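You operate a simulated robot arm through the tools that you are given. There is no shell and no other tool. Be economical: measure what you need, move in short steps, check, and stop when the job is done.

The job below is to be done with a simulated two-armed robot. You get a single attempt, and the scene is never put back.

Task
Take the blue box file from the bay a of the file rack and put it on the glass plate. Take the grey box file labelled "1978" from the upper left counter shelf and leave it on the top of the archive counter. Switch the red switch on. Pick up the purple box file with one hand, pass it to the other hand and put it on the upper right counter shelf. Take the yellow cone on the top of the low bench and put it away on the parts board. Press the clear button two times. Press the stop button three times. Put the sheet on the top of the folding table away on the top of the board desk. Take the standing picture on the top of the table leaf and put it away on the top of the narrow table. Press the green three button three times. Open the blue drawer, fetch the red cone and set it in the inside of the blue drawer and shut the drawer again. Any order will do. Set down upright: yellow cone, standing picture, red cone.

The check looks at the end state, three seconds after you hand in, the way a careful person would. Anything else that was tipped, shoved, dropped, spilled or broken makes it a failure. Flat cloth is picked up by pressing the open fingertips on it (5 to 10 N) and closing them slowly along it; thin cloth reads only 2 to 8 mm in the jaws.

Robot
Two 7-joint arms with three-finger grippers on one trunk, on a base that drives. Base frame: it is fixed to the floor where the robot stands at the start and does not move with it; the origin is under the middle of the robot, x ahead of it, y to its left, z up; the surface under the hand at the start is at about z = 906. Units: mm, rad, N and s.
The left shoulder is at the start at [30, 124, 1133], the right one opposite. With the tool pointing down near the work surface each hand reaches from about 100 to 780 mm from the robot's upright axis, wherever it stands, measured 20 degrees to its own side. Places, roughly: blue box file [500, 0, 1000]; blue drawer [-1000, -3300, 700]; clear button [-3400, -200, 800]; glass plate [-750, 1750, 750]; green three button [-5700, -800, 800]; grey box file [500, 0, 500]; inside of the blue drawer [-1000, -3400, 700]; parts board (22x31 cm) [-820, -3440, 880]; purple box file [500, -750, 1000]; red cone (5x4x5 cm) [-2900, -3600, 800]; red switch [500, 500, 1000]; sheet [-5250, -2250, 750]; standing picture [-4750, -2250, 750]; stop button [-3500, -200, 800]; top of the archive counter [600, -400, 900]; top of the board desk [-6700, -1300, 700]; top of the narrow table [700, 1400, 700]; upper right counter shelf [600, -700, 500]; yellow cone (5x4x5 cm) [-1400, 400, 500]. Payload 2.2 kg a hand.
The TCP of each hand is the grasp point between the finger pads, 28 mm short of the fingertips. In the tool frame z runs along the fingers and y along their closing line. The gripper opens to 102 mm. The gripper's body begins 71 mm behind the TCP.
Orientation is told as [roll, pitch, yaw] about the base's x, y, z axes, in that order, counted from this pose: with the fingers straight down and closing along the base's y, the tool's x points along the base's -x, its y along +y and its z along -z.

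Tools
- The arms move only by the tool step_arm. It takes "left_motion", "right_motion" or both (then of equal length, played together; a hand with none holds still); each is text: rows parted by semicolons, each of 7 numbers parted by spaces: the turn, a rotation vector about the tool's x, y, z in rad, then the shift along the tool's x, y, z in mm, then the opening, from 0 (shut) to 1 (fully open). In form: wx wy wz dx dy dz gripper; .... A call has 1 to 12 rows; each row is the pose to reach, as a shift and turn from the pose commanded when the call began, along the tool's axes at that moment. Each row takes 0.2 s and may step no farther than 50 mm and 0.15 rad from the row before; otherwise, or with a gripper value out of range, the whole call is refused. Where a pose cannot be reached the arm comes as near as it can. A force on the tool above 40 N (or 10 N above the force at the start of the call, whichever is more), or a blocked arm, ends the call early, and 0.2 s more pass. The fingers move at their own pace and stop on an object; they squeeze with about 27 N. The grip force told is the motor's: it shows also when the fingers shut on nothing. Time passes only in rows, and 0.2 s behind the last, so rows that repeat a pose let the fingers close. The reply holds the time, the measured pose of the TCP, the force on the tool along the base axes, the opening and the grip force, in the units named above and with some noise, with the torque about the TCP (base axes, N m) and any sound that the robot's microphone picked up.
- Cameras (640 x 400 px; columns grow to the right, rows downward): "scene" is now at [30.3, -12.9, 1829.4]; the picture's right is [-0.19, -0.98, 0.00], its down [-0.89, 0.17, -0.42] and it looks along [0.42, -0.08, -0.91] (base axes); focal length 265 px, centre (320, 200). "left" rides on the left gripper at [72, 38, -86] in its tool frame; the picture's right is [-0.47, 0.89, 0.00], its down [-0.60, -0.32, -0.73] and it looks along [-0.65, -0.34, 0.68] (tool axes); focal length 256 px, centre (320, 200). "right" rides on the right gripper at [69, 44, -86] in its tool frame; the picture's right is [-0.53, 0.85, 0.00], its down [-0.58, -0.36, -0.73] and it looks along [-0.62, -0.39, 0.68] (tool axes); focal length 256 px, centre (320, 200). There is no depth. A picture from a camera that has moved, and an enlarged one, comes with that camera's place and axes in the base frame and with its lens.
- grab_frame(camera): a new picture of that camera. No time passes.
- move_column(by): slides the trunk up (or, below 0, down) by that many mm; the arms and the scene camera ride with it, the base frame stays. It gives what a move gives, with no picture.
- roll_base(legs): drives the robot by 1 to 6 legs, each [ahead, left, turn to the left] in mm, mm and rad, along the robot's own axes; the way and the turn of a leg run together, so that a leg with both is an arc; at most 1500 mm and 3.142 rad a leg. The arms and the cameras ride along, it lands a little off, and it stops where it bumps. It gives what a move gives.
- aim_head(pan, tilt): turns the head with the scene camera to pan (to the left, within 2.496 rad either way) and tilt (down, from -0.506 to 1.204), counted from straight ahead of the robot. It gives what a move gives.
- enlarge(camera, box): a new picture of the part [left, top, right, bottom] of that camera's present view, enlarged. No time passes.
- job_done(): hands the job in; it is judged then, once.

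Go step by step. Nothing tells you exact positions but the pictures and the camera data: compare them with the known pose of the tool, close in by small moves and look again before you grip or let go. The budget is 535 turns and 336 pictures, counting those below and the enlarged ones. Unless the task says otherwise, let go and move clear before handing in.

The tools are called after "Emit:" as a command line: name --argument value ..., lists and objects as JSON in quotes. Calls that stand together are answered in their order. step_arm: Moves the arms, as the interface text tells. Its arguments: {"type":"object","properties":{"left_motion":{"type":"string"},"right_motion":{"type":"string"}},"required":[]} The other tools are called the same way: move_column (by) slides the trunk up or down; roll_base (legs) drives the base; aim_head (pan, tilt) turns the head that bears the scene camera; grab_frame (camera) takes a picture; enlarge (camera, box) takes an enlarged picture of a part of a camera's view; job_done () hands the job in.

At the start:

```text
t: 0.0
left_position: [463.5, 170.5, 1217.5]
left_tcp_rot: [0.001, -0.001, 0.0]
left_ft_force: [-0.6, -0.7, 0.1]
left_ft_torque: [0.04, 0.0, 0.01]
left_opening: 101.8
left_grasp_force: 0.0
right_position: [375.9, -181.0, 1240.9]
right_tcp_rot: [0.0, -0.002, 0.001]
right_ft_force: [-0.4, -0.5, -0.5]
right_ft_torque: [-0.02, -0.01, -0.02]
right_opening: 102.0
right_grasp_force: 0.0
trunk travel left (down, up): [-375.0, 165.0]
robot x, y, heading: [-0.2, -0.9, 0.004]
head pan, tilt: [-0.188, 1.133]
```

scene: 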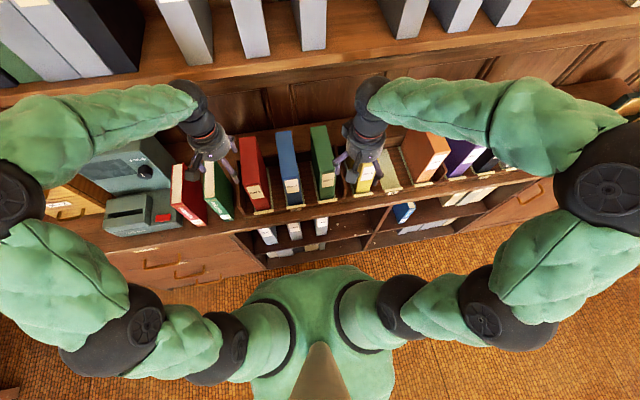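
right: 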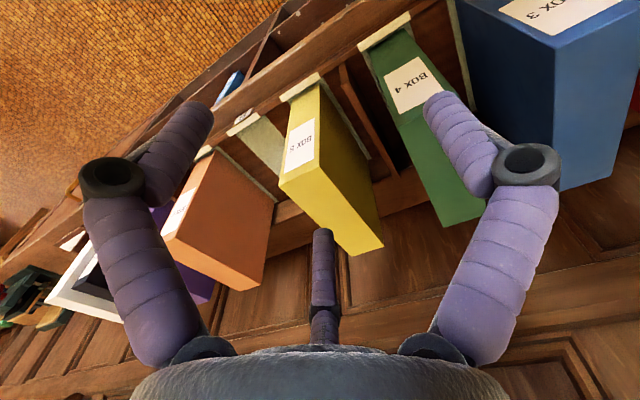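
left: 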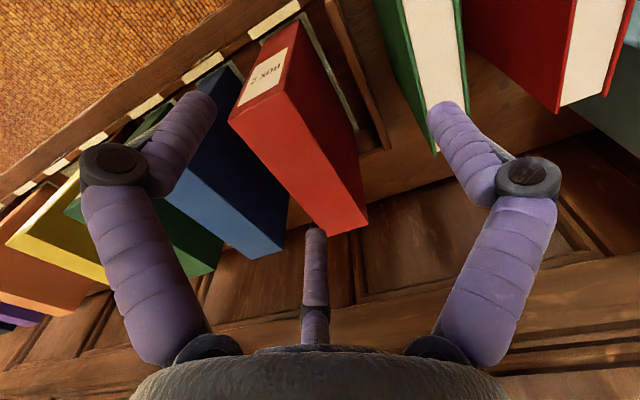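

I see the counter with a file rack of coloured box files ahead, and shelves below. I'll look ahead with less tilt and zoom in on the rack.

Emit:
enlarge --camera "scene" --box '[160, 100, 520, 270]'

Emit:
aim_head --pan 0 --tilt 0.6

Emit:
grab_frame --camera "scene"

```text
1.78 times, centred on (340, 185) of scene
camera zoom: at [30.3, -12.9, 1829.4], right [-0.19, -0.98, 0.0], down [-0.89, 0.17, -0.42], along [0.42, -0.08, -0.91], focal length 472 px, centre (284, 227)
```

zoom: 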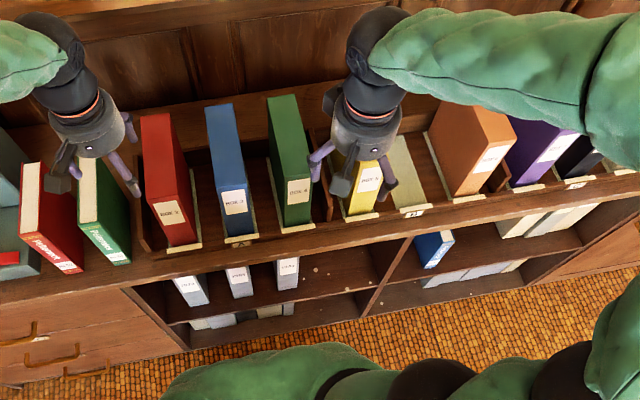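

```text
t: 0.9
left_position: [463.9, 170.5, 1218.7]
left_tcp_rot: [-0.001, 0.001, -0.002]
left_ft_force: [-0.2, 0.3, -0.1]
left_ft_torque: [0.03, -0.01, 0.01]
left_opening: 102.0
left_grasp_force: 0.1
right_position: [376.5, -181.6, 1241.7]
right_tcp_rot: [0.001, 0.0, 0.001]
right_ft_force: [0.3, 0.7, -1.7]
right_ft_torque: [0.02, -0.01, 0.04]
right_opening: 102.1
right_grasp_force: 0.0
trunk travel left (down, up): [-375.0, 165.0]
robot x, y, heading: [0.4, -2.1, -0.002]
head pan, tilt: [0.0, 0.6]
```

```text
331 pictures are left
camera scene: at [58.8, -1.6, 1870.0], right [0.0, -1.0, 0.0], down [-0.57, 0.0, -0.82], along [0.82, 0.0, -0.57], focal length 265 px, centre (320, 200)
```

scene: 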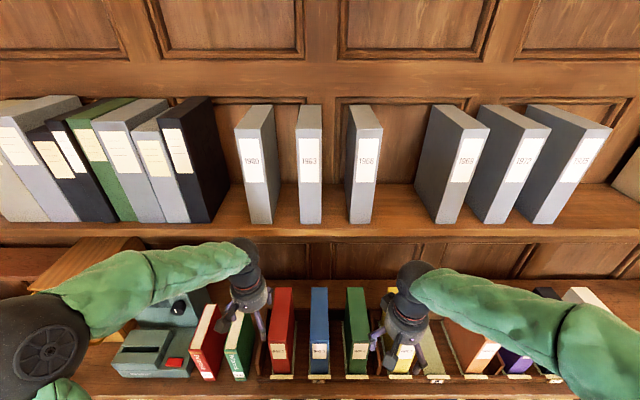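

The blue box file stands near y=0. I'll zoom for bay labels and file dimensions.

Emit:
enlarge --camera "scene" --box '[190, 270, 420, 400]'

Emit:
aim_head --pan 0 --tilt 0.95

Emit:
enlarge --camera "scene" --box '[200, 100, 520, 300]'

Emit:
enlarge --camera "left" --box '[0, 0, 380, 330]'

```text
2.78 times, centred on (305, 335) of scene
camera zoom: at [58.8, -1.6, 1870.0], right [0.0, -1.0, 0.0], down [-0.57, 0.0, -0.82], along [0.82, 0.0, -0.57], focal length 738 px, centre (362, -176)
```

zoom: 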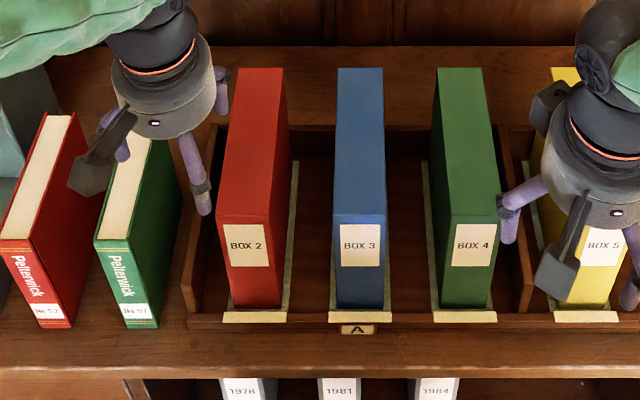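

```text
t: 1.8
left_position: [463.9, 171.7, 1219.0]
left_tcp_rot: [0.0, 0.001, -0.002]
left_ft_force: [0.9, 0.7, -0.2]
left_ft_torque: [-0.01, -0.02, 0.0]
left_opening: 102.2
left_grasp_force: 0.0
right_position: [377.4, -181.1, 1241.3]
right_tcp_rot: [-0.001, 0.001, 0.0]
right_ft_force: [-0.2, 0.2, 0.3]
right_ft_torque: [0.01, 0.02, -0.01]
right_opening: 102.0
right_grasp_force: 0.1
trunk travel left (down, up): [-375.0, 165.0]
robot x, y, heading: [1.5, 0.6, -0.003]
head pan, tilt: [0.0, 0.949]
```

```text
2.00 times, centred on (360, 200) of scene
camera zoom: at [43.2, -1.5, 1841.7], right [0.0, -1.0, 0.0], down [-0.81, 0.0, -0.58], along [0.58, 0.0, -0.81], focal length 530 px, centre (240, 200)
```

zoom: 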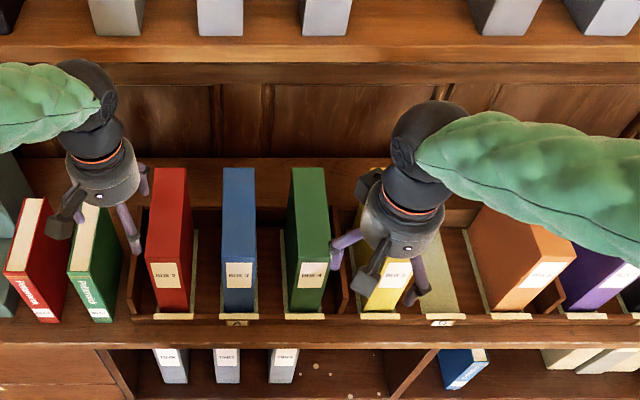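

```text
1.21 times, centred on (190, 165) of left
camera zoom: at [390.8, 208.5, 1304.3], right [0.47, 0.89, 0.0], down [0.6, -0.32, 0.73], along [0.65, -0.34, -0.68], focal length 310 px, centre (478, 242)
```

zoom: 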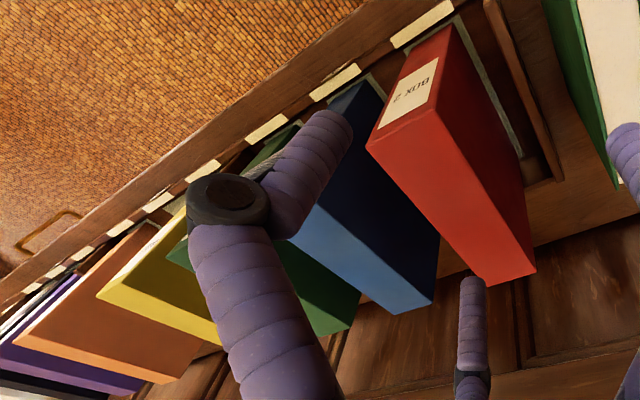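

Bay A's blue file is BOX 3 at about x 442–615, y 0, top z≈1129; "1978" is the leftmost grey one on the upper left shelf. Next I survey the room before moving.

Emit:
aim_head --pan 1.4 --tilt 0.35

Emit:
grab_frame --camera "scene"

Emit:
aim_head --pan 2.49 --tilt 0.3

Emit:
grab_frame --camera "scene"

Emit:
aim_head --pan -2.49 --tilt 0.3

Emit:
grab_frame --camera "scene"

Emit:
aim_head --pan -1.4 --tilt 0.35

Emit:
grab_frame --camera "scene"

```text
t: 3.3
left_position: [463.2, 170.9, 1219.1]
left_tcp_rot: [0.0, 0.0, 0.001]
left_ft_force: [0.8, -1.2, 0.2]
left_ft_torque: [-0.03, 0.0, 0.01]
left_opening: 102.1
left_grasp_force: 0.2
right_position: [377.1, -181.5, 1241.6]
right_tcp_rot: [0.0, 0.001, 0.0]
right_ft_force: [-0.4, -0.1, 0.6]
right_ft_torque: [0.01, -0.01, -0.01]
right_opening: 102.2
right_grasp_force: 0.1
trunk travel left (down, up): [-375.0, 165.0]
robot x, y, heading: [-0.1, 2.1, 0.003]
head pan, tilt: [1.4, 0.351]
```

```text
327 pictures are left
camera scene: at [-13.6, 90.2, 1892.8], right [0.99, -0.17, 0.0], down [-0.06, -0.34, -0.94], along [0.16, 0.93, -0.34], focal length 265 px, centre (320, 200)
```

scene: 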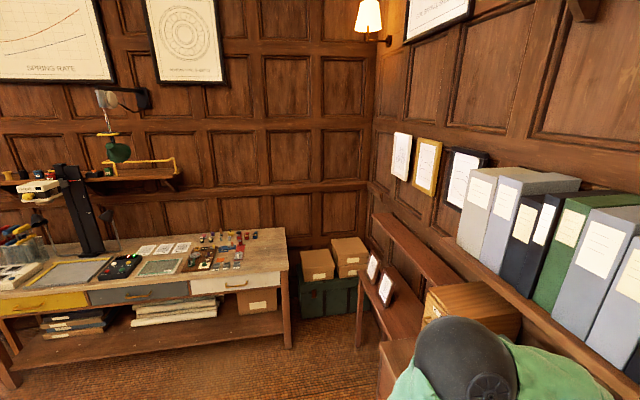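

```text
t: 4.6
left_position: [462.6, 171.5, 1218.2]
left_tcp_rot: [0.0, -0.001, 0.0]
left_ft_force: [-0.1, -0.6, -0.3]
left_ft_torque: [0.02, -0.03, 0.01]
left_opening: 102.0
left_grasp_force: 0.0
right_position: [377.4, -180.9, 1241.3]
right_tcp_rot: [0.001, 0.0, 0.0]
right_ft_force: [-0.2, 0.1, 0.0]
right_ft_torque: [-0.02, 0.0, 0.03]
right_opening: 102.0
right_grasp_force: 0.1
trunk travel left (down, up): [-375.0, 165.0]
robot x, y, heading: [2.9, 1.0, 0.002]
head pan, tilt: [2.491, 0.3]
```

```text
326 pictures are left
camera scene: at [-103.7, 55.2, 1897.6], right [0.61, 0.8, 0.0], down [0.23, -0.18, -0.96], along [-0.76, 0.58, -0.3], focal length 265 px, centre (320, 200)
```

scene: 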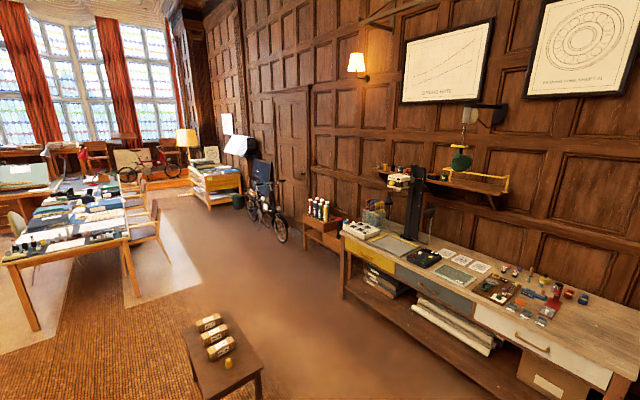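

```text
t: 8.6
left_position: [463.5, 171.3, 1217.8]
left_tcp_rot: [0.002, 0.001, -0.001]
left_ft_force: [-0.4, 0.1, 0.2]
left_ft_torque: [0.0, 0.02, -0.02]
left_opening: 101.9
left_grasp_force: 0.0
right_position: [376.2, -180.8, 1241.4]
right_tcp_rot: [0.0, 0.0, -0.001]
right_ft_force: [-0.2, 0.4, -0.2]
right_ft_torque: [0.0, 0.01, -0.04]
right_opening: 102.1
right_grasp_force: 0.1
trunk travel left (down, up): [-375.0, 165.0]
robot x, y, heading: [2.1, -3.1, 0.001]
head pan, tilt: [-2.491, 0.3]
```

```text
325 pictures are left
camera scene: at [-103.8, -58.1, 1897.6], right [-0.61, 0.8, 0.0], down [0.23, 0.18, -0.96], along [-0.76, -0.58, -0.3], focal length 265 px, centre (320, 200)
```

scene: 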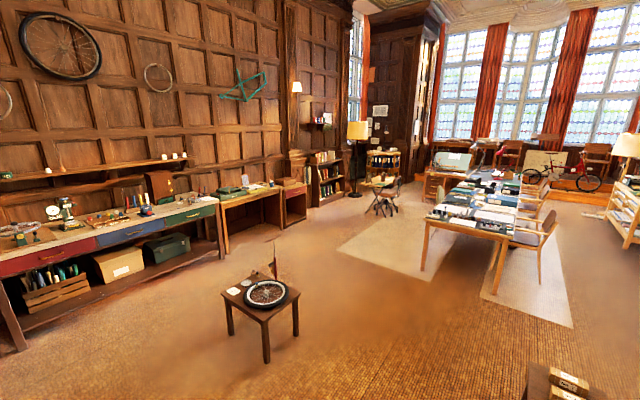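

```text
t: 9.9
left_position: [463.4, 172.3, 1218.2]
left_tcp_rot: [0.0, 0.002, 0.0]
left_ft_force: [0.0, -0.2, -0.7]
left_ft_torque: [0.01, 0.0, -0.01]
left_opening: 102.0
left_grasp_force: 0.1
right_position: [376.2, -181.3, 1241.7]
right_tcp_rot: [0.001, 0.0, 0.0]
right_ft_force: [0.0, -0.6, 0.3]
right_ft_torque: [-0.01, 0.0, 0.03]
right_opening: 102.3
right_grasp_force: 0.0
trunk travel left (down, up): [-375.0, 165.0]
robot x, y, heading: [1.9, 0.9, -0.002]
head pan, tilt: [-1.4, 0.351]
```

```text
324 pictures are left
camera scene: at [-13.8, -93.3, 1892.8], right [-0.99, -0.17, 0.0], down [-0.06, 0.34, -0.94], along [0.16, -0.93, -0.34], focal length 265 px, centre (320, 200)
```

scene: 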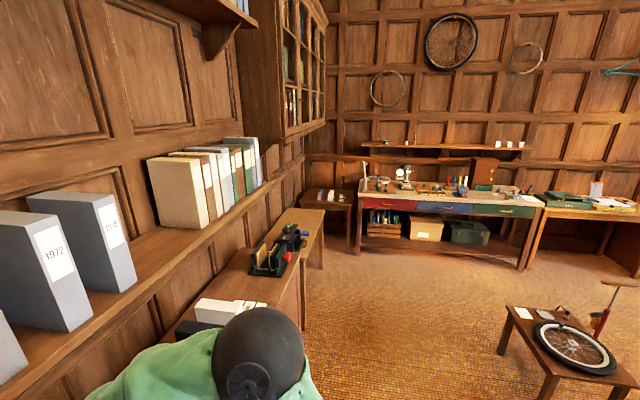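

The room is clear: left workbench (glass plate), right workbench (drawers), low bench and tables. Now I look closely at the counter's right and left ends.

Emit:
aim_head --pan -0.8 --tilt 0.8

Emit:
grab_frame --camera "scene"

Emit:
aim_head --pan 0.8 --tilt 0.8

Emit:
grab_frame --camera "scene"

```text
t: 10.9
left_position: [464.0, 170.3, 1218.6]
left_tcp_rot: [0.0, 0.0, -0.001]
left_ft_force: [0.1, 0.2, -0.3]
left_ft_torque: [0.03, 0.01, -0.03]
left_opening: 101.9
left_grasp_force: 0.1
right_position: [375.4, -181.4, 1241.8]
right_tcp_rot: [0.001, -0.001, -0.001]
right_ft_force: [-0.4, 0.6, -0.1]
right_ft_torque: [0.04, -0.02, 0.02]
right_opening: 102.2
right_grasp_force: 0.0
trunk travel left (down, up): [-375.0, 165.0]
robot x, y, heading: [-1.8, -2.0, -0.001]
head pan, tilt: [-0.799, 0.799]
```

```text
323 pictures are left
camera scene: at [26.7, -59.5, 1853.2], right [-0.72, -0.7, 0.0], down [-0.5, 0.51, -0.7], along [0.49, -0.5, -0.72], focal length 265 px, centre (320, 200)
```

scene: 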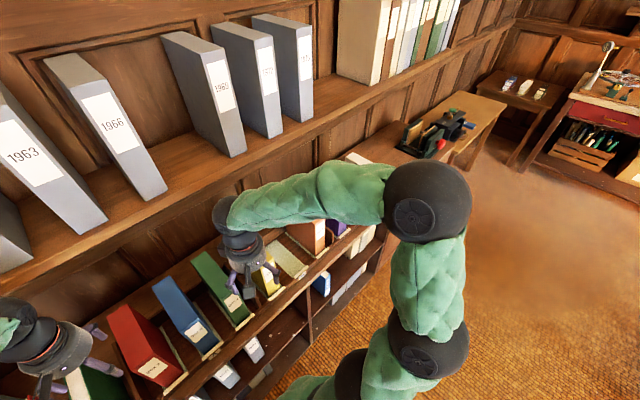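

```text
t: 12.6
left_position: [463.3, 170.3, 1217.4]
left_tcp_rot: [0.001, 0.001, 0.0]
left_ft_force: [-0.7, 0.5, -0.4]
left_ft_torque: [0.0, -0.01, -0.02]
left_opening: 102.0
left_grasp_force: 0.0
right_position: [376.5, -180.4, 1242.8]
right_tcp_rot: [-0.002, -0.002, -0.001]
right_ft_force: [-0.8, -0.3, -0.3]
right_ft_torque: [0.01, 0.01, 0.05]
right_opening: 102.1
right_grasp_force: 0.0
trunk travel left (down, up): [-375.0, 165.0]
robot x, y, heading: [-2.5, -0.5, -0.001]
head pan, tilt: [0.799, 0.799]
```

```text
322 pictures are left
camera scene: at [26.8, 56.3, 1853.2], right [0.72, -0.7, 0.0], down [-0.5, -0.51, -0.7], along [0.49, 0.5, -0.72], focal length 265 px, centre (320, 200)
```

scene: 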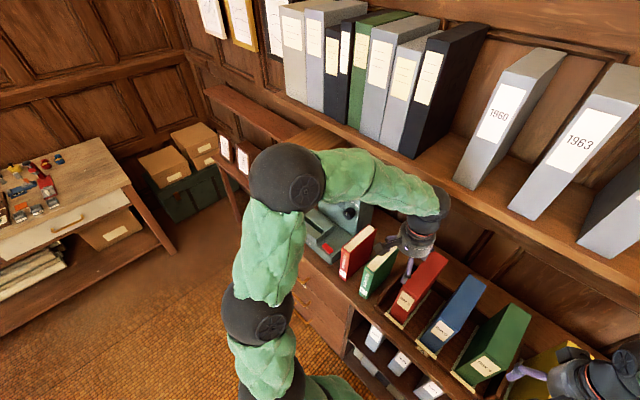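

The counter is crowded; I'll roll right to be in front of the purple file and see that end.

Emit:
roll_base --legs '[[0, -500, 0]]'

Emit:
aim_head --pan -0.5 --tilt 0.8

Emit:
grab_frame --camera "scene"

```text
t: 15.5
left_position: [463.4, -320.6, 1218.5]
left_tcp_rot: [0.001, -0.001, 0.005]
left_ft_force: [-0.7, 0.3, -0.7]
left_ft_torque: [0.03, 0.02, 0.01]
left_opening: 101.8
left_grasp_force: 0.1
right_position: [378.3, -675.9, 1242.0]
right_tcp_rot: [0.002, -0.002, 0.007]
right_ft_force: [-0.5, -0.1, -0.6]
right_ft_torque: [0.04, -0.02, -0.01]
right_opening: 102.1
right_grasp_force: 0.0
trunk travel left (down, up): [-375.0, 165.0]
robot x, y, heading: [1.9, -493.3, 0.002]
head pan, tilt: [0.799, 0.799]
```

```text
t: 16.9
left_position: [464.0, -321.8, 1218.0]
left_tcp_rot: [0.001, -0.001, 0.003]
left_ft_force: [-0.2, -0.9, -0.6]
left_ft_torque: [0.03, 0.02, -0.01]
left_opening: 101.7
left_grasp_force: 0.0
right_position: [377.7, -674.4, 1241.6]
right_tcp_rot: [-0.001, 0.0, 0.005]
right_ft_force: [-0.7, -0.2, -0.1]
right_ft_torque: [0.01, -0.01, -0.03]
right_opening: 101.9
right_grasp_force: 0.0
trunk travel left (down, up): [-375.0, 165.0]
robot x, y, heading: [-0.4, -493.7, 0.009]
head pan, tilt: [-0.499, 0.799]
```

```text
321 pictures are left
camera scene: at [42.5, -535.4, 1853.2], right [-0.47, -0.88, 0.0], down [-0.63, 0.34, -0.7], along [0.61, -0.33, -0.72], focal length 265 px, centre (320, 200)
```

scene: 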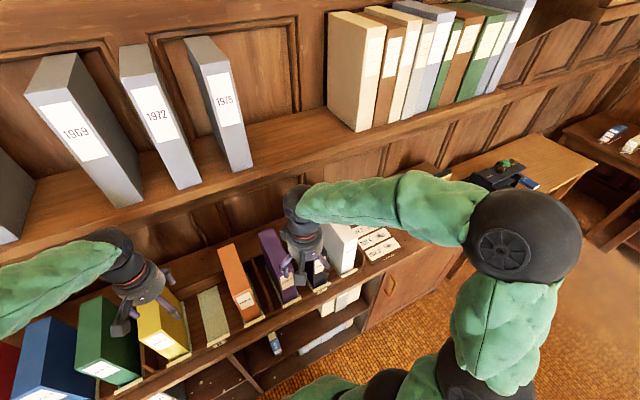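

I'll enlarge the right section of the counter.

Emit:
enlarge --camera "scene" --box '[180, 200, 500, 400]'

Emit:
grab_frame --camera "right"

```text
2.00 times, centred on (340, 300) of scene
camera zoom: at [42.5, -535.4, 1853.2], right [-0.47, -0.88, 0.0], down [-0.63, 0.34, -0.7], along [0.61, -0.33, -0.72], focal length 530 px, centre (280, 0)
```

zoom: 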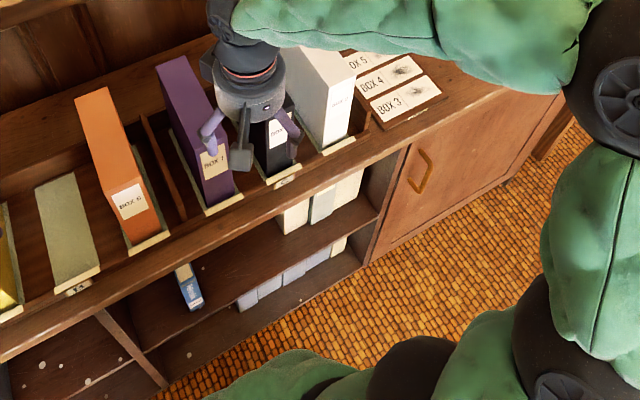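

```text
319 pictures are left
camera right: at [308.7, -631.8, 1326.9], right [0.53, 0.85, 0.0], down [0.58, -0.36, 0.73], along [0.62, -0.39, -0.68], focal length 256 px, centre (320, 200)
```

right: 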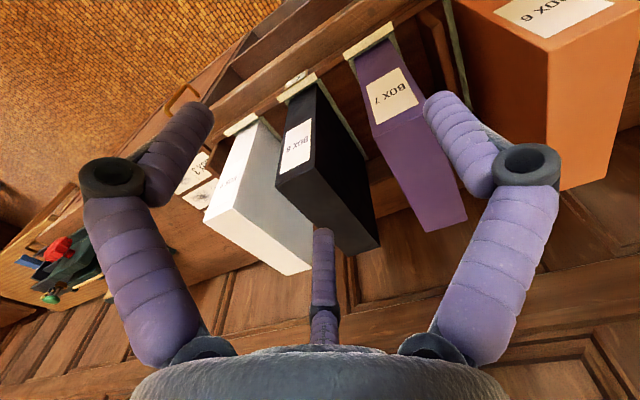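

The purple file (BOX 7) top spans about x 437–612, y −608…−660, top z≈1129. I move the right hand over it.

Emit:
step_arm --right_motion "0 0 0 -37 10 0 1; 0 0 0 -74 20 0 0.9; 0 0 0 -111 30 0 0.9; 0 0 0 -148 41 0 0.9; 0 0 0 -148 41 40 0.9; 0 0 0 -148 41 70 0.9; 0 0 0 -148 41 70 0.9"

Emit:
grab_frame --camera "right"

Emit:
aim_head --pan -0.3 --tilt 0.9

Emit:
grab_frame --camera "scene"

```text
t: 18.6
left_position: [462.9, -321.3, 1217.8]
left_tcp_rot: [0.0, 0.0, 0.002]
left_ft_force: [-0.1, 0.4, 0.0]
left_ft_torque: [0.0, -0.01, -0.02]
left_opening: 101.8
left_grasp_force: 0.1
right_position: [525.3, -631.6, 1173.4]
right_tcp_rot: [0.002, 0.0, 0.005]
right_ft_force: [-0.6, 0.3, -0.8]
right_ft_torque: [0.0, -0.01, 0.03]
right_opening: 91.9
right_grasp_force: 0.2
trunk travel left (down, up): [-375.0, 165.0]
robot x, y, heading: [1.2, -499.2, 0.004]
head pan, tilt: [-0.499, 0.799]
```

```text
318 pictures are left
camera right: at [455.6, -589.7, 1257.3], right [0.53, 0.85, 0.0], down [0.58, -0.36, 0.73], along [0.62, -0.39, -0.68], focal length 256 px, centre (320, 200)
```

right: 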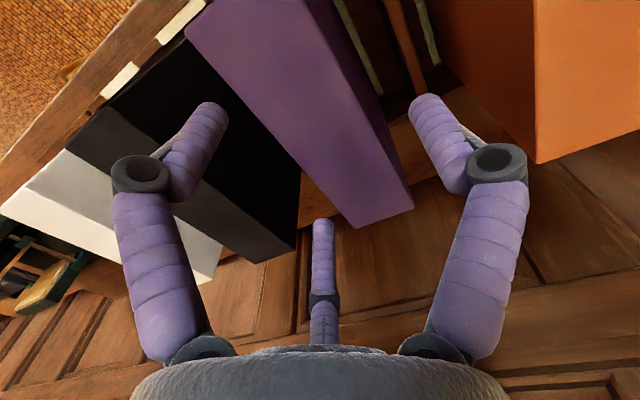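

```text
t: 19.3
left_position: [463.7, -321.7, 1217.8]
left_tcp_rot: [0.0, 0.001, 0.003]
left_ft_force: [-0.1, 0.2, -0.6]
left_ft_torque: [0.0, 0.01, 0.0]
left_opening: 101.7
left_grasp_force: 0.1
right_position: [524.1, -632.2, 1171.6]
right_tcp_rot: [0.002, 0.0, 0.004]
right_ft_force: [0.8, -0.2, 0.5]
right_ft_torque: [0.01, 0.03, -0.03]
right_opening: 91.8
right_grasp_force: 0.0
trunk travel left (down, up): [-375.0, 165.0]
robot x, y, heading: [-0.3, -495.7, 0.004]
head pan, tilt: [-0.3, 0.901]
```

```text
317 pictures are left
camera scene: at [44.0, -519.1, 1845.3], right [-0.29, -0.96, 0.0], down [-0.75, 0.23, -0.62], along [0.59, -0.18, -0.78], focal length 265 px, centre (320, 200)
```

scene: 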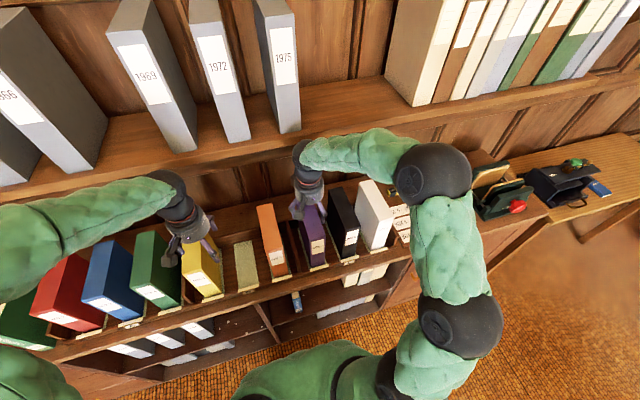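

The hand straddles the purple file well (y off by ~1 mm). Descend and grip.

Emit:
step_arm --right_motion "0 0 0 0 -1 40 0.9; 0 0 0 0 -1 81 0.9; 0 0 0 0 -1 81 0.5; 0 0 0 0 -1 81 0.4; 0 0 0 0 -1 81 0.3; 0 0 0 0 -1 81 0.3"

```text
t: 19.8
left_position: [462.6, -322.0, 1219.4]
left_tcp_rot: [-0.001, 0.001, 0.004]
left_ft_force: [-0.4, -0.3, 0.8]
left_ft_torque: [-0.01, 0.04, 0.0]
left_opening: 101.9
left_grasp_force: 0.1
right_position: [529.0, -635.6, 1136.4]
right_tcp_rot: [-0.001, -0.01, -0.002]
right_ft_force: [-5.2, -0.1, 16.3]
right_ft_torque: [-0.41, 0.98, 0.04]
right_opening: 101.7
right_grasp_force: 7.1
trunk travel left (down, up): [-375.0, 165.0]
robot x, y, heading: [2.2, -498.6, 0.002]
head pan, tilt: [-0.3, 0.901]
stopped in row 2 (right hand): the force on the tool passed its limit at 105 N (the readings are from after the stop); the commanded pose is now the measured one
```

Unexpected contact; I'll look before doing anything.

Emit:
grab_frame --camera "right"

Emit:
enlarge --camera "scene" --box '[200, 130, 440, 300]'

```text
316 pictures are left
camera right: at [457.6, -591.7, 1220.8], right [0.54, 0.84, 0.0], down [0.57, -0.36, 0.74], along [0.62, -0.39, -0.68], focal length 256 px, centre (320, 200)
```

right: 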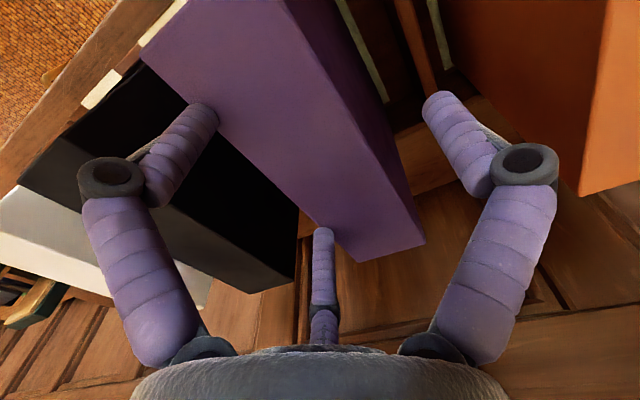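

```text
2.35 times, centred on (320, 215) of scene
camera zoom: at [41.2, -518.4, 1845.4], right [-0.29, -0.96, 0.0], down [-0.75, 0.23, -0.62], along [0.59, -0.18, -0.78], focal length 624 px, centre (320, 165)
```

zoom: 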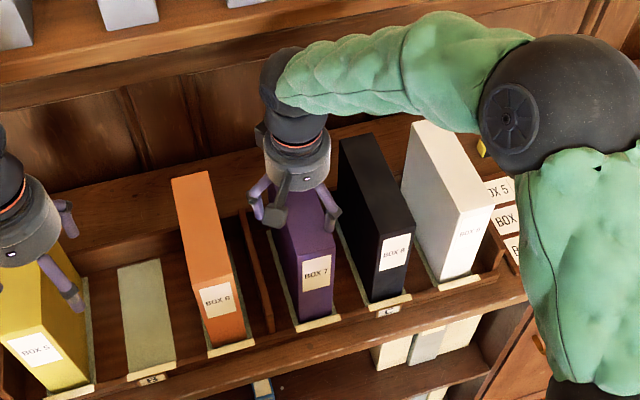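

I suspect the fingers' closing line may not be quite where I assumed. I back the hand up and look at the gripper closely.

Emit:
step_arm --right_motion "0 0 0 0 0 -30 1; 0 0 0 0 0 -70 1; 0 0 0 0 0 -70 1"

Emit:
enlarge --camera "scene" --box '[240, 120, 380, 280]'

Emit:
grab_frame --camera "left"

Emit:
grab_frame --camera "right"

```text
t: 20.6
left_position: [464.4, -321.7, 1218.4]
left_tcp_rot: [-0.001, 0.001, 0.002]
left_ft_force: [0.2, -0.2, -0.3]
left_ft_torque: [-0.02, 0.04, 0.0]
left_opening: 102.0
left_grasp_force: 0.2
right_position: [528.8, -634.7, 1201.8]
right_tcp_rot: [-0.002, -0.007, 0.001]
right_ft_force: [-0.1, 0.0, 0.4]
right_ft_torque: [0.0, 0.03, -0.01]
right_opening: 101.8
right_grasp_force: 0.1
trunk travel left (down, up): [-375.0, 165.0]
robot x, y, heading: [-1.3, -498.6, 0.003]
head pan, tilt: [-0.3, 0.901]
```

```text
2.50 times, centred on (310, 200) of scene
camera zoom: at [44.8, -519.1, 1845.2], right [-0.29, -0.96, 0.0], down [-0.75, 0.23, -0.62], along [0.59, -0.18, -0.78], focal length 663 px, centre (345, 200)
```

zoom: 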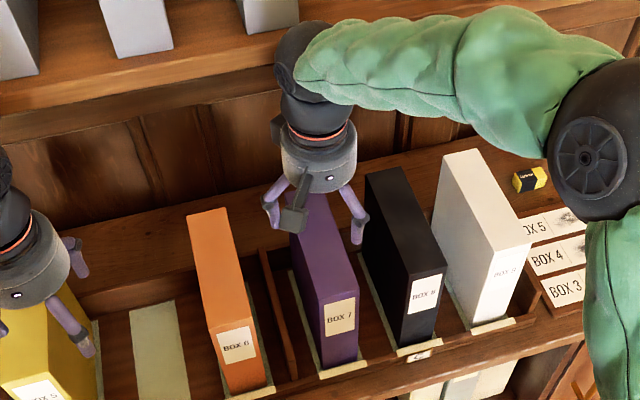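

```text
313 pictures are left
camera left: at [391.8, -285.4, 1303.8], right [0.46, 0.89, 0.0], down [0.61, -0.31, 0.73], along [0.65, -0.34, -0.68], focal length 256 px, centre (320, 200)
```

left: 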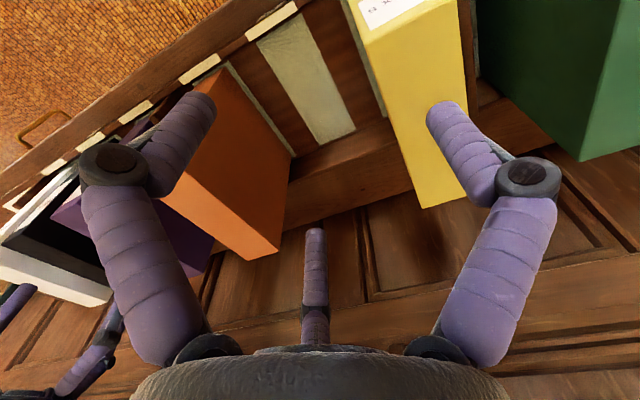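

```text
312 pictures are left
camera right: at [458.3, -591.6, 1287.9], right [0.53, 0.85, 0.0], down [0.57, -0.36, 0.74], along [0.62, -0.39, -0.68], focal length 256 px, centre (320, 200)
```

right: 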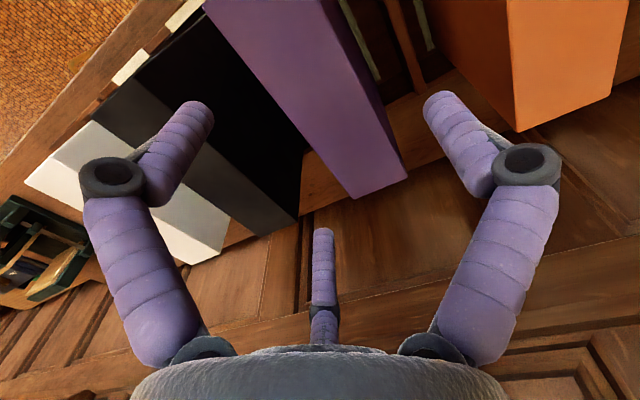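

The drawn fingers seem to close along a line yawed ~31° from base y. I'll test by closing the hand and looking.

Emit:
step_arm --right_motion "0 0 0 0 0 0 0.5; 0 0 0 0 0 0 0.3; 0 0 0 0 0 0 0.3"

Emit:
grab_frame --camera "right"

Emit:
enlarge --camera "scene" --box '[260, 130, 380, 230]'

```text
t: 21.4
left_position: [463.5, -322.0, 1218.5]
left_tcp_rot: [0.001, -0.001, 0.004]
left_ft_force: [0.3, 0.7, 0.0]
left_ft_torque: [0.0, 0.0, 0.0]
left_opening: 102.2
left_grasp_force: 0.0
right_position: [527.7, -635.8, 1202.4]
right_tcp_rot: [-0.002, -0.008, -0.001]
right_ft_force: [-0.2, -0.2, 0.3]
right_ft_torque: [-0.03, -0.04, 0.0]
right_opening: 30.5
right_grasp_force: 0.1
trunk travel left (down, up): [-375.0, 165.0]
robot x, y, heading: [5.0, -498.2, 0.002]
head pan, tilt: [-0.3, 0.901]
```

```text
311 pictures are left
camera right: at [457.8, -591.6, 1288.0], right [0.53, 0.85, 0.0], down [0.57, -0.36, 0.74], along [0.62, -0.39, -0.68], focal length 256 px, centre (320, 200)
```

right: 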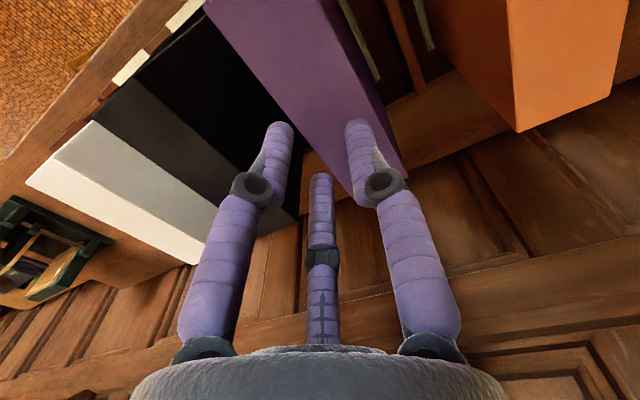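

```text
4.00 times, centred on (320, 180) of scene
camera zoom: at [43.9, -519.1, 1845.3], right [-0.29, -0.96, 0.0], down [-0.75, 0.23, -0.62], along [0.59, -0.18, -0.78], focal length 1061 px, centre (320, 280)
```

zoom: 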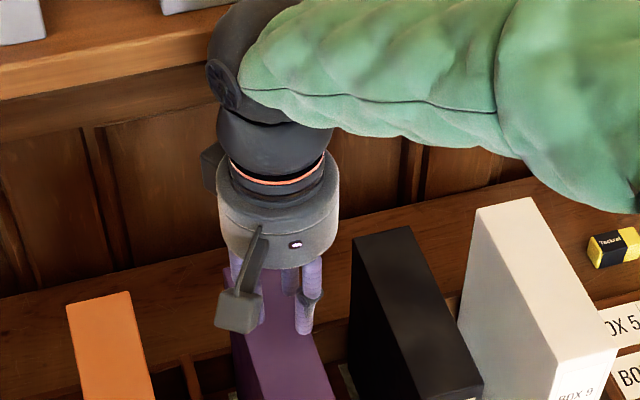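

The hand is really a three‑jaw gripper: one finger on +y, a pair on −y. So a flat box must be centred about 11 mm toward tool +y; I re-centre and look.

Emit:
step_arm --right_motion "0 0.008 0 0 -10 0 1; 0 0.008 0 0 -10 40 1; 0 0.008 0 0 -10 40 1; 0 0.008 0 0 -10 40 1"

Emit:
grab_frame --camera "right"

```text
t: 22.4
left_position: [463.9, -322.1, 1217.8]
left_tcp_rot: [-0.001, 0.003, 0.002]
left_ft_force: [0.1, -0.5, -0.1]
left_ft_torque: [-0.02, 0.03, 0.02]
left_opening: 101.8
left_grasp_force: 0.1
right_position: [527.9, -644.2, 1162.8]
right_tcp_rot: [-0.002, 0.001, -0.001]
right_ft_force: [-0.4, -0.9, 0.0]
right_ft_torque: [-0.02, 0.0, 0.03]
right_opening: 102.0
right_grasp_force: 0.1
trunk travel left (down, up): [-375.0, 165.0]
robot x, y, heading: [3.2, -491.8, 0.001]
head pan, tilt: [-0.3, 0.901]
```

```text
309 pictures are left
camera right: at [459.0, -601.6, 1248.5], right [0.53, 0.85, 0.0], down [0.58, -0.36, 0.73], along [0.62, -0.39, -0.68], focal length 256 px, centre (320, 200)
```

right: 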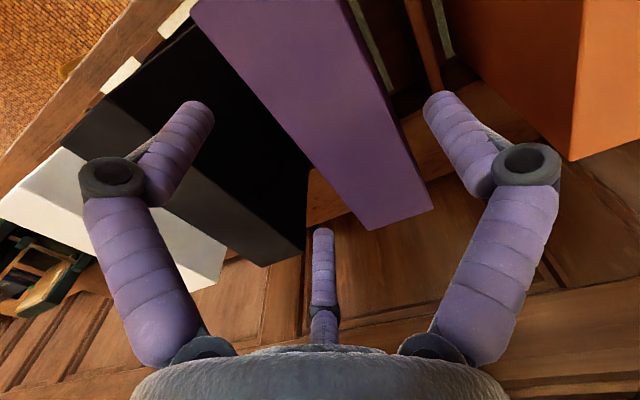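

Now the box lies between all three fingers. Descend slowly and close.

Emit:
step_arm --right_motion "0 0 0 0 -3 20 1; 0 0 0 0 -3 40 1; 0 0 0 0 -3 60 1; 0 0 0 0 -3 60 0.6; 0 0 0 0 -3 60 0.3; 0 0 0 0 -3 60 0.2; 0 0 0 0 -3 60 0.2"

Emit:
grab_frame --camera "right"

```text
t: 24.0
left_position: [463.7, -320.2, 1217.3]
left_tcp_rot: [0.0, 0.001, 0.004]
left_ft_force: [0.7, -0.8, -0.3]
left_ft_torque: [-0.02, -0.01, 0.01]
left_opening: 102.2
left_grasp_force: 0.1
right_position: [529.2, -648.1, 1104.6]
right_tcp_rot: [-0.001, 0.0, -0.001]
right_ft_force: [3.2, 1.9, 1.9]
right_ft_torque: [0.39, -0.4, 0.05]
right_opening: 77.3
right_grasp_force: 26.9
trunk travel left (down, up): [-375.0, 165.0]
robot x, y, heading: [3.5, -496.8, 0.007]
head pan, tilt: [-0.3, 0.901]
```

```text
308 pictures are left
camera right: at [459.1, -604.7, 1189.2], right [0.53, 0.85, 0.0], down [0.58, -0.36, 0.73], along [0.62, -0.39, -0.68], focal length 256 px, centre (320, 200)
```

right: 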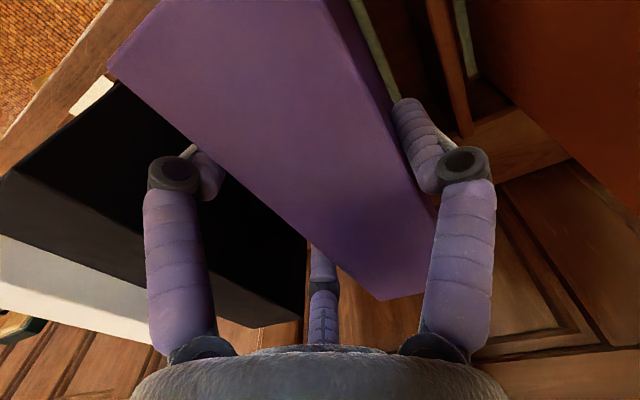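

Gripped (three-jaw contact). Lift and draw back over the rack lip.

Emit:
step_arm --right_motion "0 0 0 0 0 -15 0.2; 0 0 0 0 0 -40 0.2; 0 0 0 0 0 -70 0.2; 0 0 0 0 0 -100 0.2; 0 0 0 0 0 -100 0.2"

Emit:
grab_frame --camera "scene"

```text
t: 25.2
left_position: [465.1, -322.8, 1218.0]
left_tcp_rot: [0.0, 0.004, 0.003]
left_ft_force: [-0.5, -1.1, 0.4]
left_ft_torque: [-0.01, 0.02, 0.0]
left_opening: 101.7
left_grasp_force: 0.1
right_position: [530.1, -649.6, 1202.0]
right_tcp_rot: [-0.001, 0.003, 0.0]
right_ft_force: [0.6, 0.3, -6.9]
right_ft_torque: [-0.08, 0.11, -0.03]
right_opening: 77.3
right_grasp_force: 26.8
trunk travel left (down, up): [-375.0, 165.0]
robot x, y, heading: [3.2, -497.8, 0.001]
head pan, tilt: [-0.3, 0.901]
```

```text
307 pictures are left
camera scene: at [45.3, -519.5, 1845.2], right [-0.29, -0.96, 0.0], down [-0.75, 0.23, -0.62], along [0.59, -0.18, -0.78], focal length 265 px, centre (320, 200)
```

scene: 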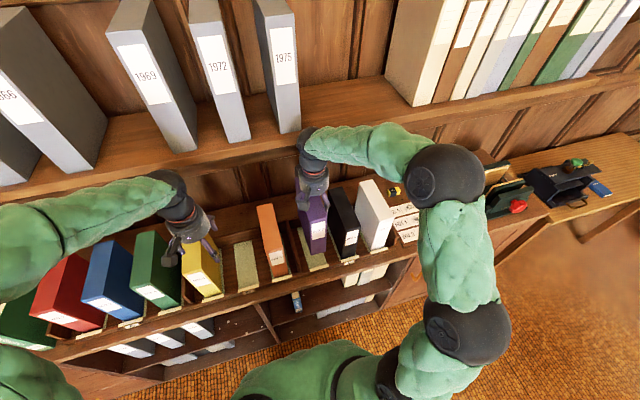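

The purple file is held (~7 N). I drive straight back so the handover happens clear of the counter.

Emit:
roll_base --legs '[[-400, 0, 0]]'

Emit:
aim_head --pan -0.2 --tilt 0.8

Emit:
grab_frame --camera "scene"

```text
t: 27.6
left_position: [66.2, -323.1, 1218.6]
left_tcp_rot: [0.0, 0.0, 0.005]
left_ft_force: [0.1, -0.1, 0.2]
left_ft_torque: [-0.03, -0.02, 0.02]
left_opening: 102.0
left_grasp_force: 0.0
right_position: [132.6, -650.1, 1203.9]
right_tcp_rot: [-0.002, 0.002, 0.001]
right_ft_force: [-0.6, 0.6, -6.8]
right_ft_torque: [-0.07, 0.1, -0.01]
right_opening: 77.3
right_grasp_force: 27.3
trunk travel left (down, up): [-375.0, 165.0]
robot x, y, heading: [-394.3, -497.4, 0.006]
head pan, tilt: [-0.3, 0.901]
```

```text
t: 28.3
left_position: [67.0, -322.9, 1217.7]
left_tcp_rot: [0.001, 0.002, 0.005]
left_ft_force: [1.2, 0.1, 0.8]
left_ft_torque: [0.03, 0.02, 0.0]
left_opening: 102.2
left_grasp_force: 0.0
right_position: [133.3, -650.9, 1202.1]
right_tcp_rot: [-0.002, 0.002, 0.001]
right_ft_force: [0.2, -0.6, -8.3]
right_ft_torque: [-0.09, 0.06, 0.02]
right_opening: 77.2
right_grasp_force: 27.4
trunk travel left (down, up): [-375.0, 165.0]
robot x, y, heading: [-397.4, -495.0, 0.005]
head pan, tilt: [-0.201, 0.799]
```

```text
306 pictures are left
camera scene: at [-345.4, -514.8, 1853.1], right [-0.19, -0.98, 0.0], down [-0.7, 0.14, -0.7], along [0.68, -0.14, -0.72], focal length 265 px, centre (320, 200)
```

scene: 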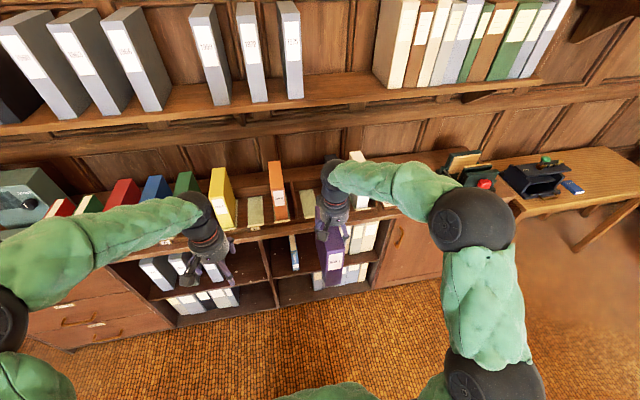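

I roll back a little more, bring the file forward-centre with the right hand, and turn the left hand to point forward.

Emit:
roll_base --legs '[[-200, 0, 0]]'

Emit:
step_arm --right_motion "0 0 0 -30 10 0 0.2; 0 0 0 -60 20 0 0.2; 0 0 0 -90 30 0 0.2; 0 0 0 -120 40 0 0.2; 0 0 0 -140 50 0 0.2; 0 0 0 -140 50 0 0.2; 0 0 0 -140 50 0 0.2; 0 0 0 -140 50 0 0.2; 0 0 0 -140 50 0 0.2; 0 0 0 -140 50 0 0.2; 0 0 0 -140 50 0 0.2" --left_motion "0 -0.14 0 10 10 10 1; 0 -0.28 0 20 20 20 1; 0 -0.42 0 20 30 30 1; 0 -0.56 0 20 40 40 1; 0 -0.7 0 20 50 50 1; 0 -0.84 0 20 50 60 1; 0 -0.98 0 20 50 70 1; 0 -1.12 0 20 50 80 1; 0 -1.26 0 20 50 90 1; 0 -1.40 0 20 50 100 1; 0 -1.54 0 20 50 110 1"

Emit:
grab_frame --camera "scene"

Emit:
grab_frame --camera "left"

```text
t: 29.9
left_position: [-130.8, -325.3, 1217.7]
left_tcp_rot: [-0.001, -0.001, 0.003]
left_ft_force: [-0.4, 0.3, 0.3]
left_ft_torque: [-0.02, -0.05, 0.02]
left_opening: 101.9
left_grasp_force: 0.2
right_position: [-66.4, -651.9, 1202.4]
right_tcp_rot: [-0.002, 0.002, 0.0]
right_ft_force: [-0.7, 0.1, -6.7]
right_ft_torque: [-0.11, 0.04, 0.02]
right_opening: 77.2
right_grasp_force: 27.5
trunk travel left (down, up): [-375.0, 165.0]
robot x, y, heading: [-597.7, -495.8, 0.005]
head pan, tilt: [-0.201, 0.799]
```

```text
t: 32.2
left_position: [-179.8, -329.9, 1288.8]
left_tcp_rot: [-2.235, -1.526, 2.305]
left_ft_force: [-0.2, -0.7, 0.3]
left_ft_torque: [0.03, 0.01, 0.04]
left_opening: 101.9
left_grasp_force: 0.0
left hand out of reach, approached as far as the arm can: row 7, 8, 9, 10, 11
right_position: [73.0, -601.7, 1201.1]
right_tcp_rot: [-0.002, 0.008, 0.001]
right_ft_force: [-0.1, -0.5, -6.5]
right_ft_torque: [-0.05, 0.09, 0.04]
right_opening: 77.1
right_grasp_force: 26.5
trunk travel left (down, up): [-375.0, 165.0]
robot x, y, heading: [-592.4, -498.5, 0.003]
head pan, tilt: [-0.201, 0.799]
stopped in row 11 (left hand): the arm was blocked; the commanded pose is now the measured one
```

```text
305 pictures are left
camera scene: at [-544.6, -516.2, 1853.2], right [-0.2, -0.98, 0.0], down [-0.7, 0.14, -0.7], along [0.68, -0.14, -0.72], focal length 265 px, centre (320, 200)
```

scene: 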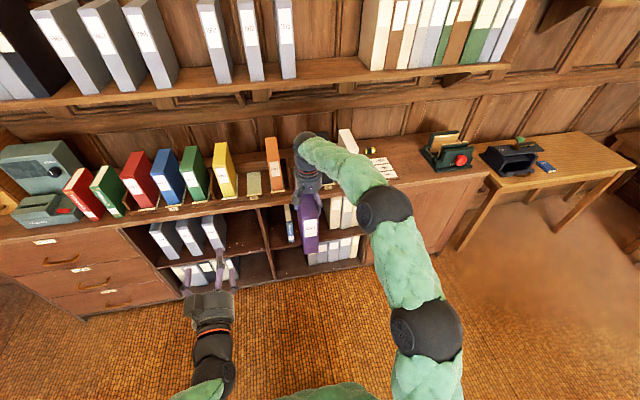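

```text
304 pictures are left
camera left: at [-265.8, -301.1, 1212.3], right [-0.08, 0.9, 0.43], down [-0.72, -0.35, 0.59], along [0.68, -0.27, 0.68], focal length 256 px, centre (320, 200)
```

left: 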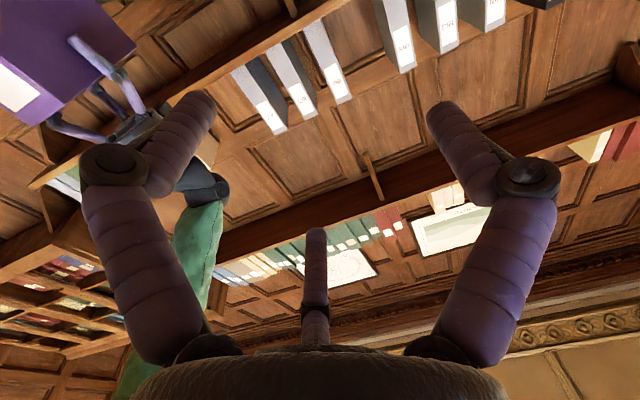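

The left hand now points forward. I bring it behind the file's spine, level with its lower-middle.

Emit:
step_arm --left_motion "0.01 0.004 0 26 -34 8 1; 0.02 0.008 0 52 -68 16 1; 0.03 0.012 0 79 -101 25 1; 0.04 0.016 0 105 -135 33 1; 0.05 0.02 0 131 -169 41 1; 0.06 0.024 0 158 -202 50 1; 0.07 0.028 0 184 -236 58 1; 0.07 0.028 0 210 -270 66 1; 0.07 0.028 0 210 -270 66 1"

Emit:
grab_frame --camera "scene"

Emit:
grab_frame --camera "left"

```text
t: 34.2
left_position: [-88.7, -600.1, 1088.0]
left_tcp_rot: [-1.537, -1.536, 1.537]
left_ft_force: [-0.6, -0.6, 0.2]
left_ft_torque: [0.03, -0.01, 0.0]
left_opening: 101.8
left_grasp_force: 0.0
right_position: [73.7, -600.4, 1202.8]
right_tcp_rot: [-0.006, 0.003, 0.001]
right_ft_force: [0.1, -0.7, -7.2]
right_ft_torque: [-0.1, 0.09, 0.0]
right_opening: 76.9
right_grasp_force: 27.4
trunk travel left (down, up): [-375.0, 165.0]
robot x, y, heading: [-591.5, -497.4, 0.004]
head pan, tilt: [-0.201, 0.799]
```

```text
303 pictures are left
camera scene: at [-544.2, -514.3, 1853.2], right [-0.2, -0.98, 0.0], down [-0.7, 0.14, -0.7], along [0.68, -0.14, -0.72], focal length 265 px, centre (320, 200)
```

scene: 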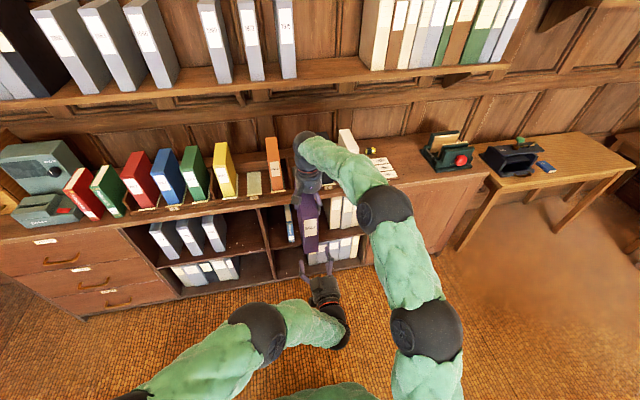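

```text
302 pictures are left
camera left: at [-176.1, -565.8, 1014.3], right [0.0, 0.9, 0.43], down [-0.73, -0.3, 0.62], along [0.68, -0.32, 0.66], focal length 256 px, centre (320, 200)
```

left: 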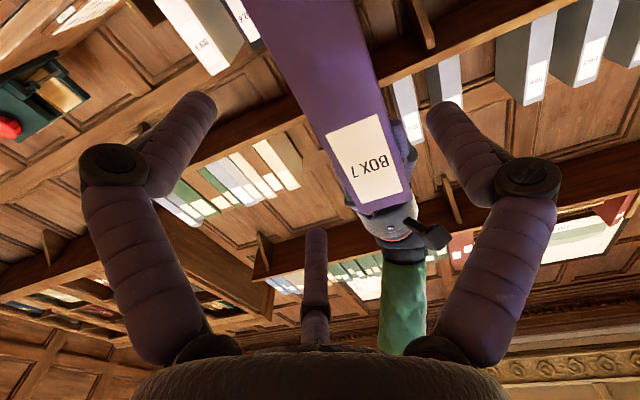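

The spine sits centred between the left fingers. Advance and close the left hand.

Emit:
step_arm --left_motion "0 0 0.015 10 0 25 1; 0 0 0.03 14 0 50 1; 0 0 0.035 14 0 80 1; 0 0 0.035 14 0 106 1; 0 0 0.035 14 0 106 1"

Emit:
grab_frame --camera "left"

Emit:
enlarge --camera "scene" --box '[240, 120, 400, 360]'

```text
t: 35.4
left_position: [17.8, -603.1, 1072.8]
left_tcp_rot: [0.624, -1.567, -0.625]
left_ft_force: [0.2, 0.8, 0.9]
left_ft_torque: [-0.03, 0.02, 0.04]
left_opening: 102.0
left_grasp_force: 0.2
right_position: [74.4, -601.3, 1203.4]
right_tcp_rot: [0.0, 0.003, 0.0]
right_ft_force: [0.3, -0.5, -7.4]
right_ft_torque: [-0.06, 0.06, -0.04]
right_opening: 77.2
right_grasp_force: 27.4
trunk travel left (down, up): [-375.0, 165.0]
robot x, y, heading: [-594.6, -499.4, 0.003]
head pan, tilt: [-0.201, 0.799]
```

```text
301 pictures are left
camera left: at [-69.2, -565.5, 1001.2], right [0.0, 0.88, 0.47], down [-0.73, -0.32, 0.6], along [0.68, -0.34, 0.65], focal length 256 px, centre (320, 200)
```

left: 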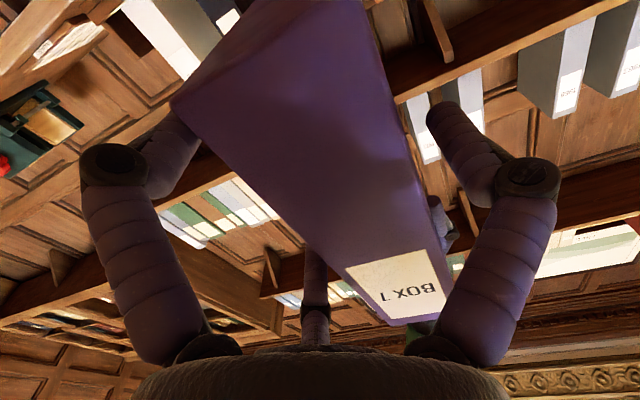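

```text
1.67 times, centred on (320, 240) of scene
camera zoom: at [-543.9, -515.8, 1853.2], right [-0.2, -0.98, 0.0], down [-0.7, 0.14, -0.7], along [0.68, -0.14, -0.72], focal length 442 px, centre (320, 133)
```

zoom: 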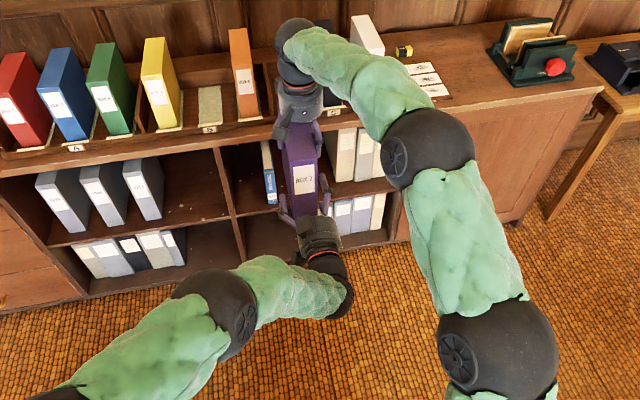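

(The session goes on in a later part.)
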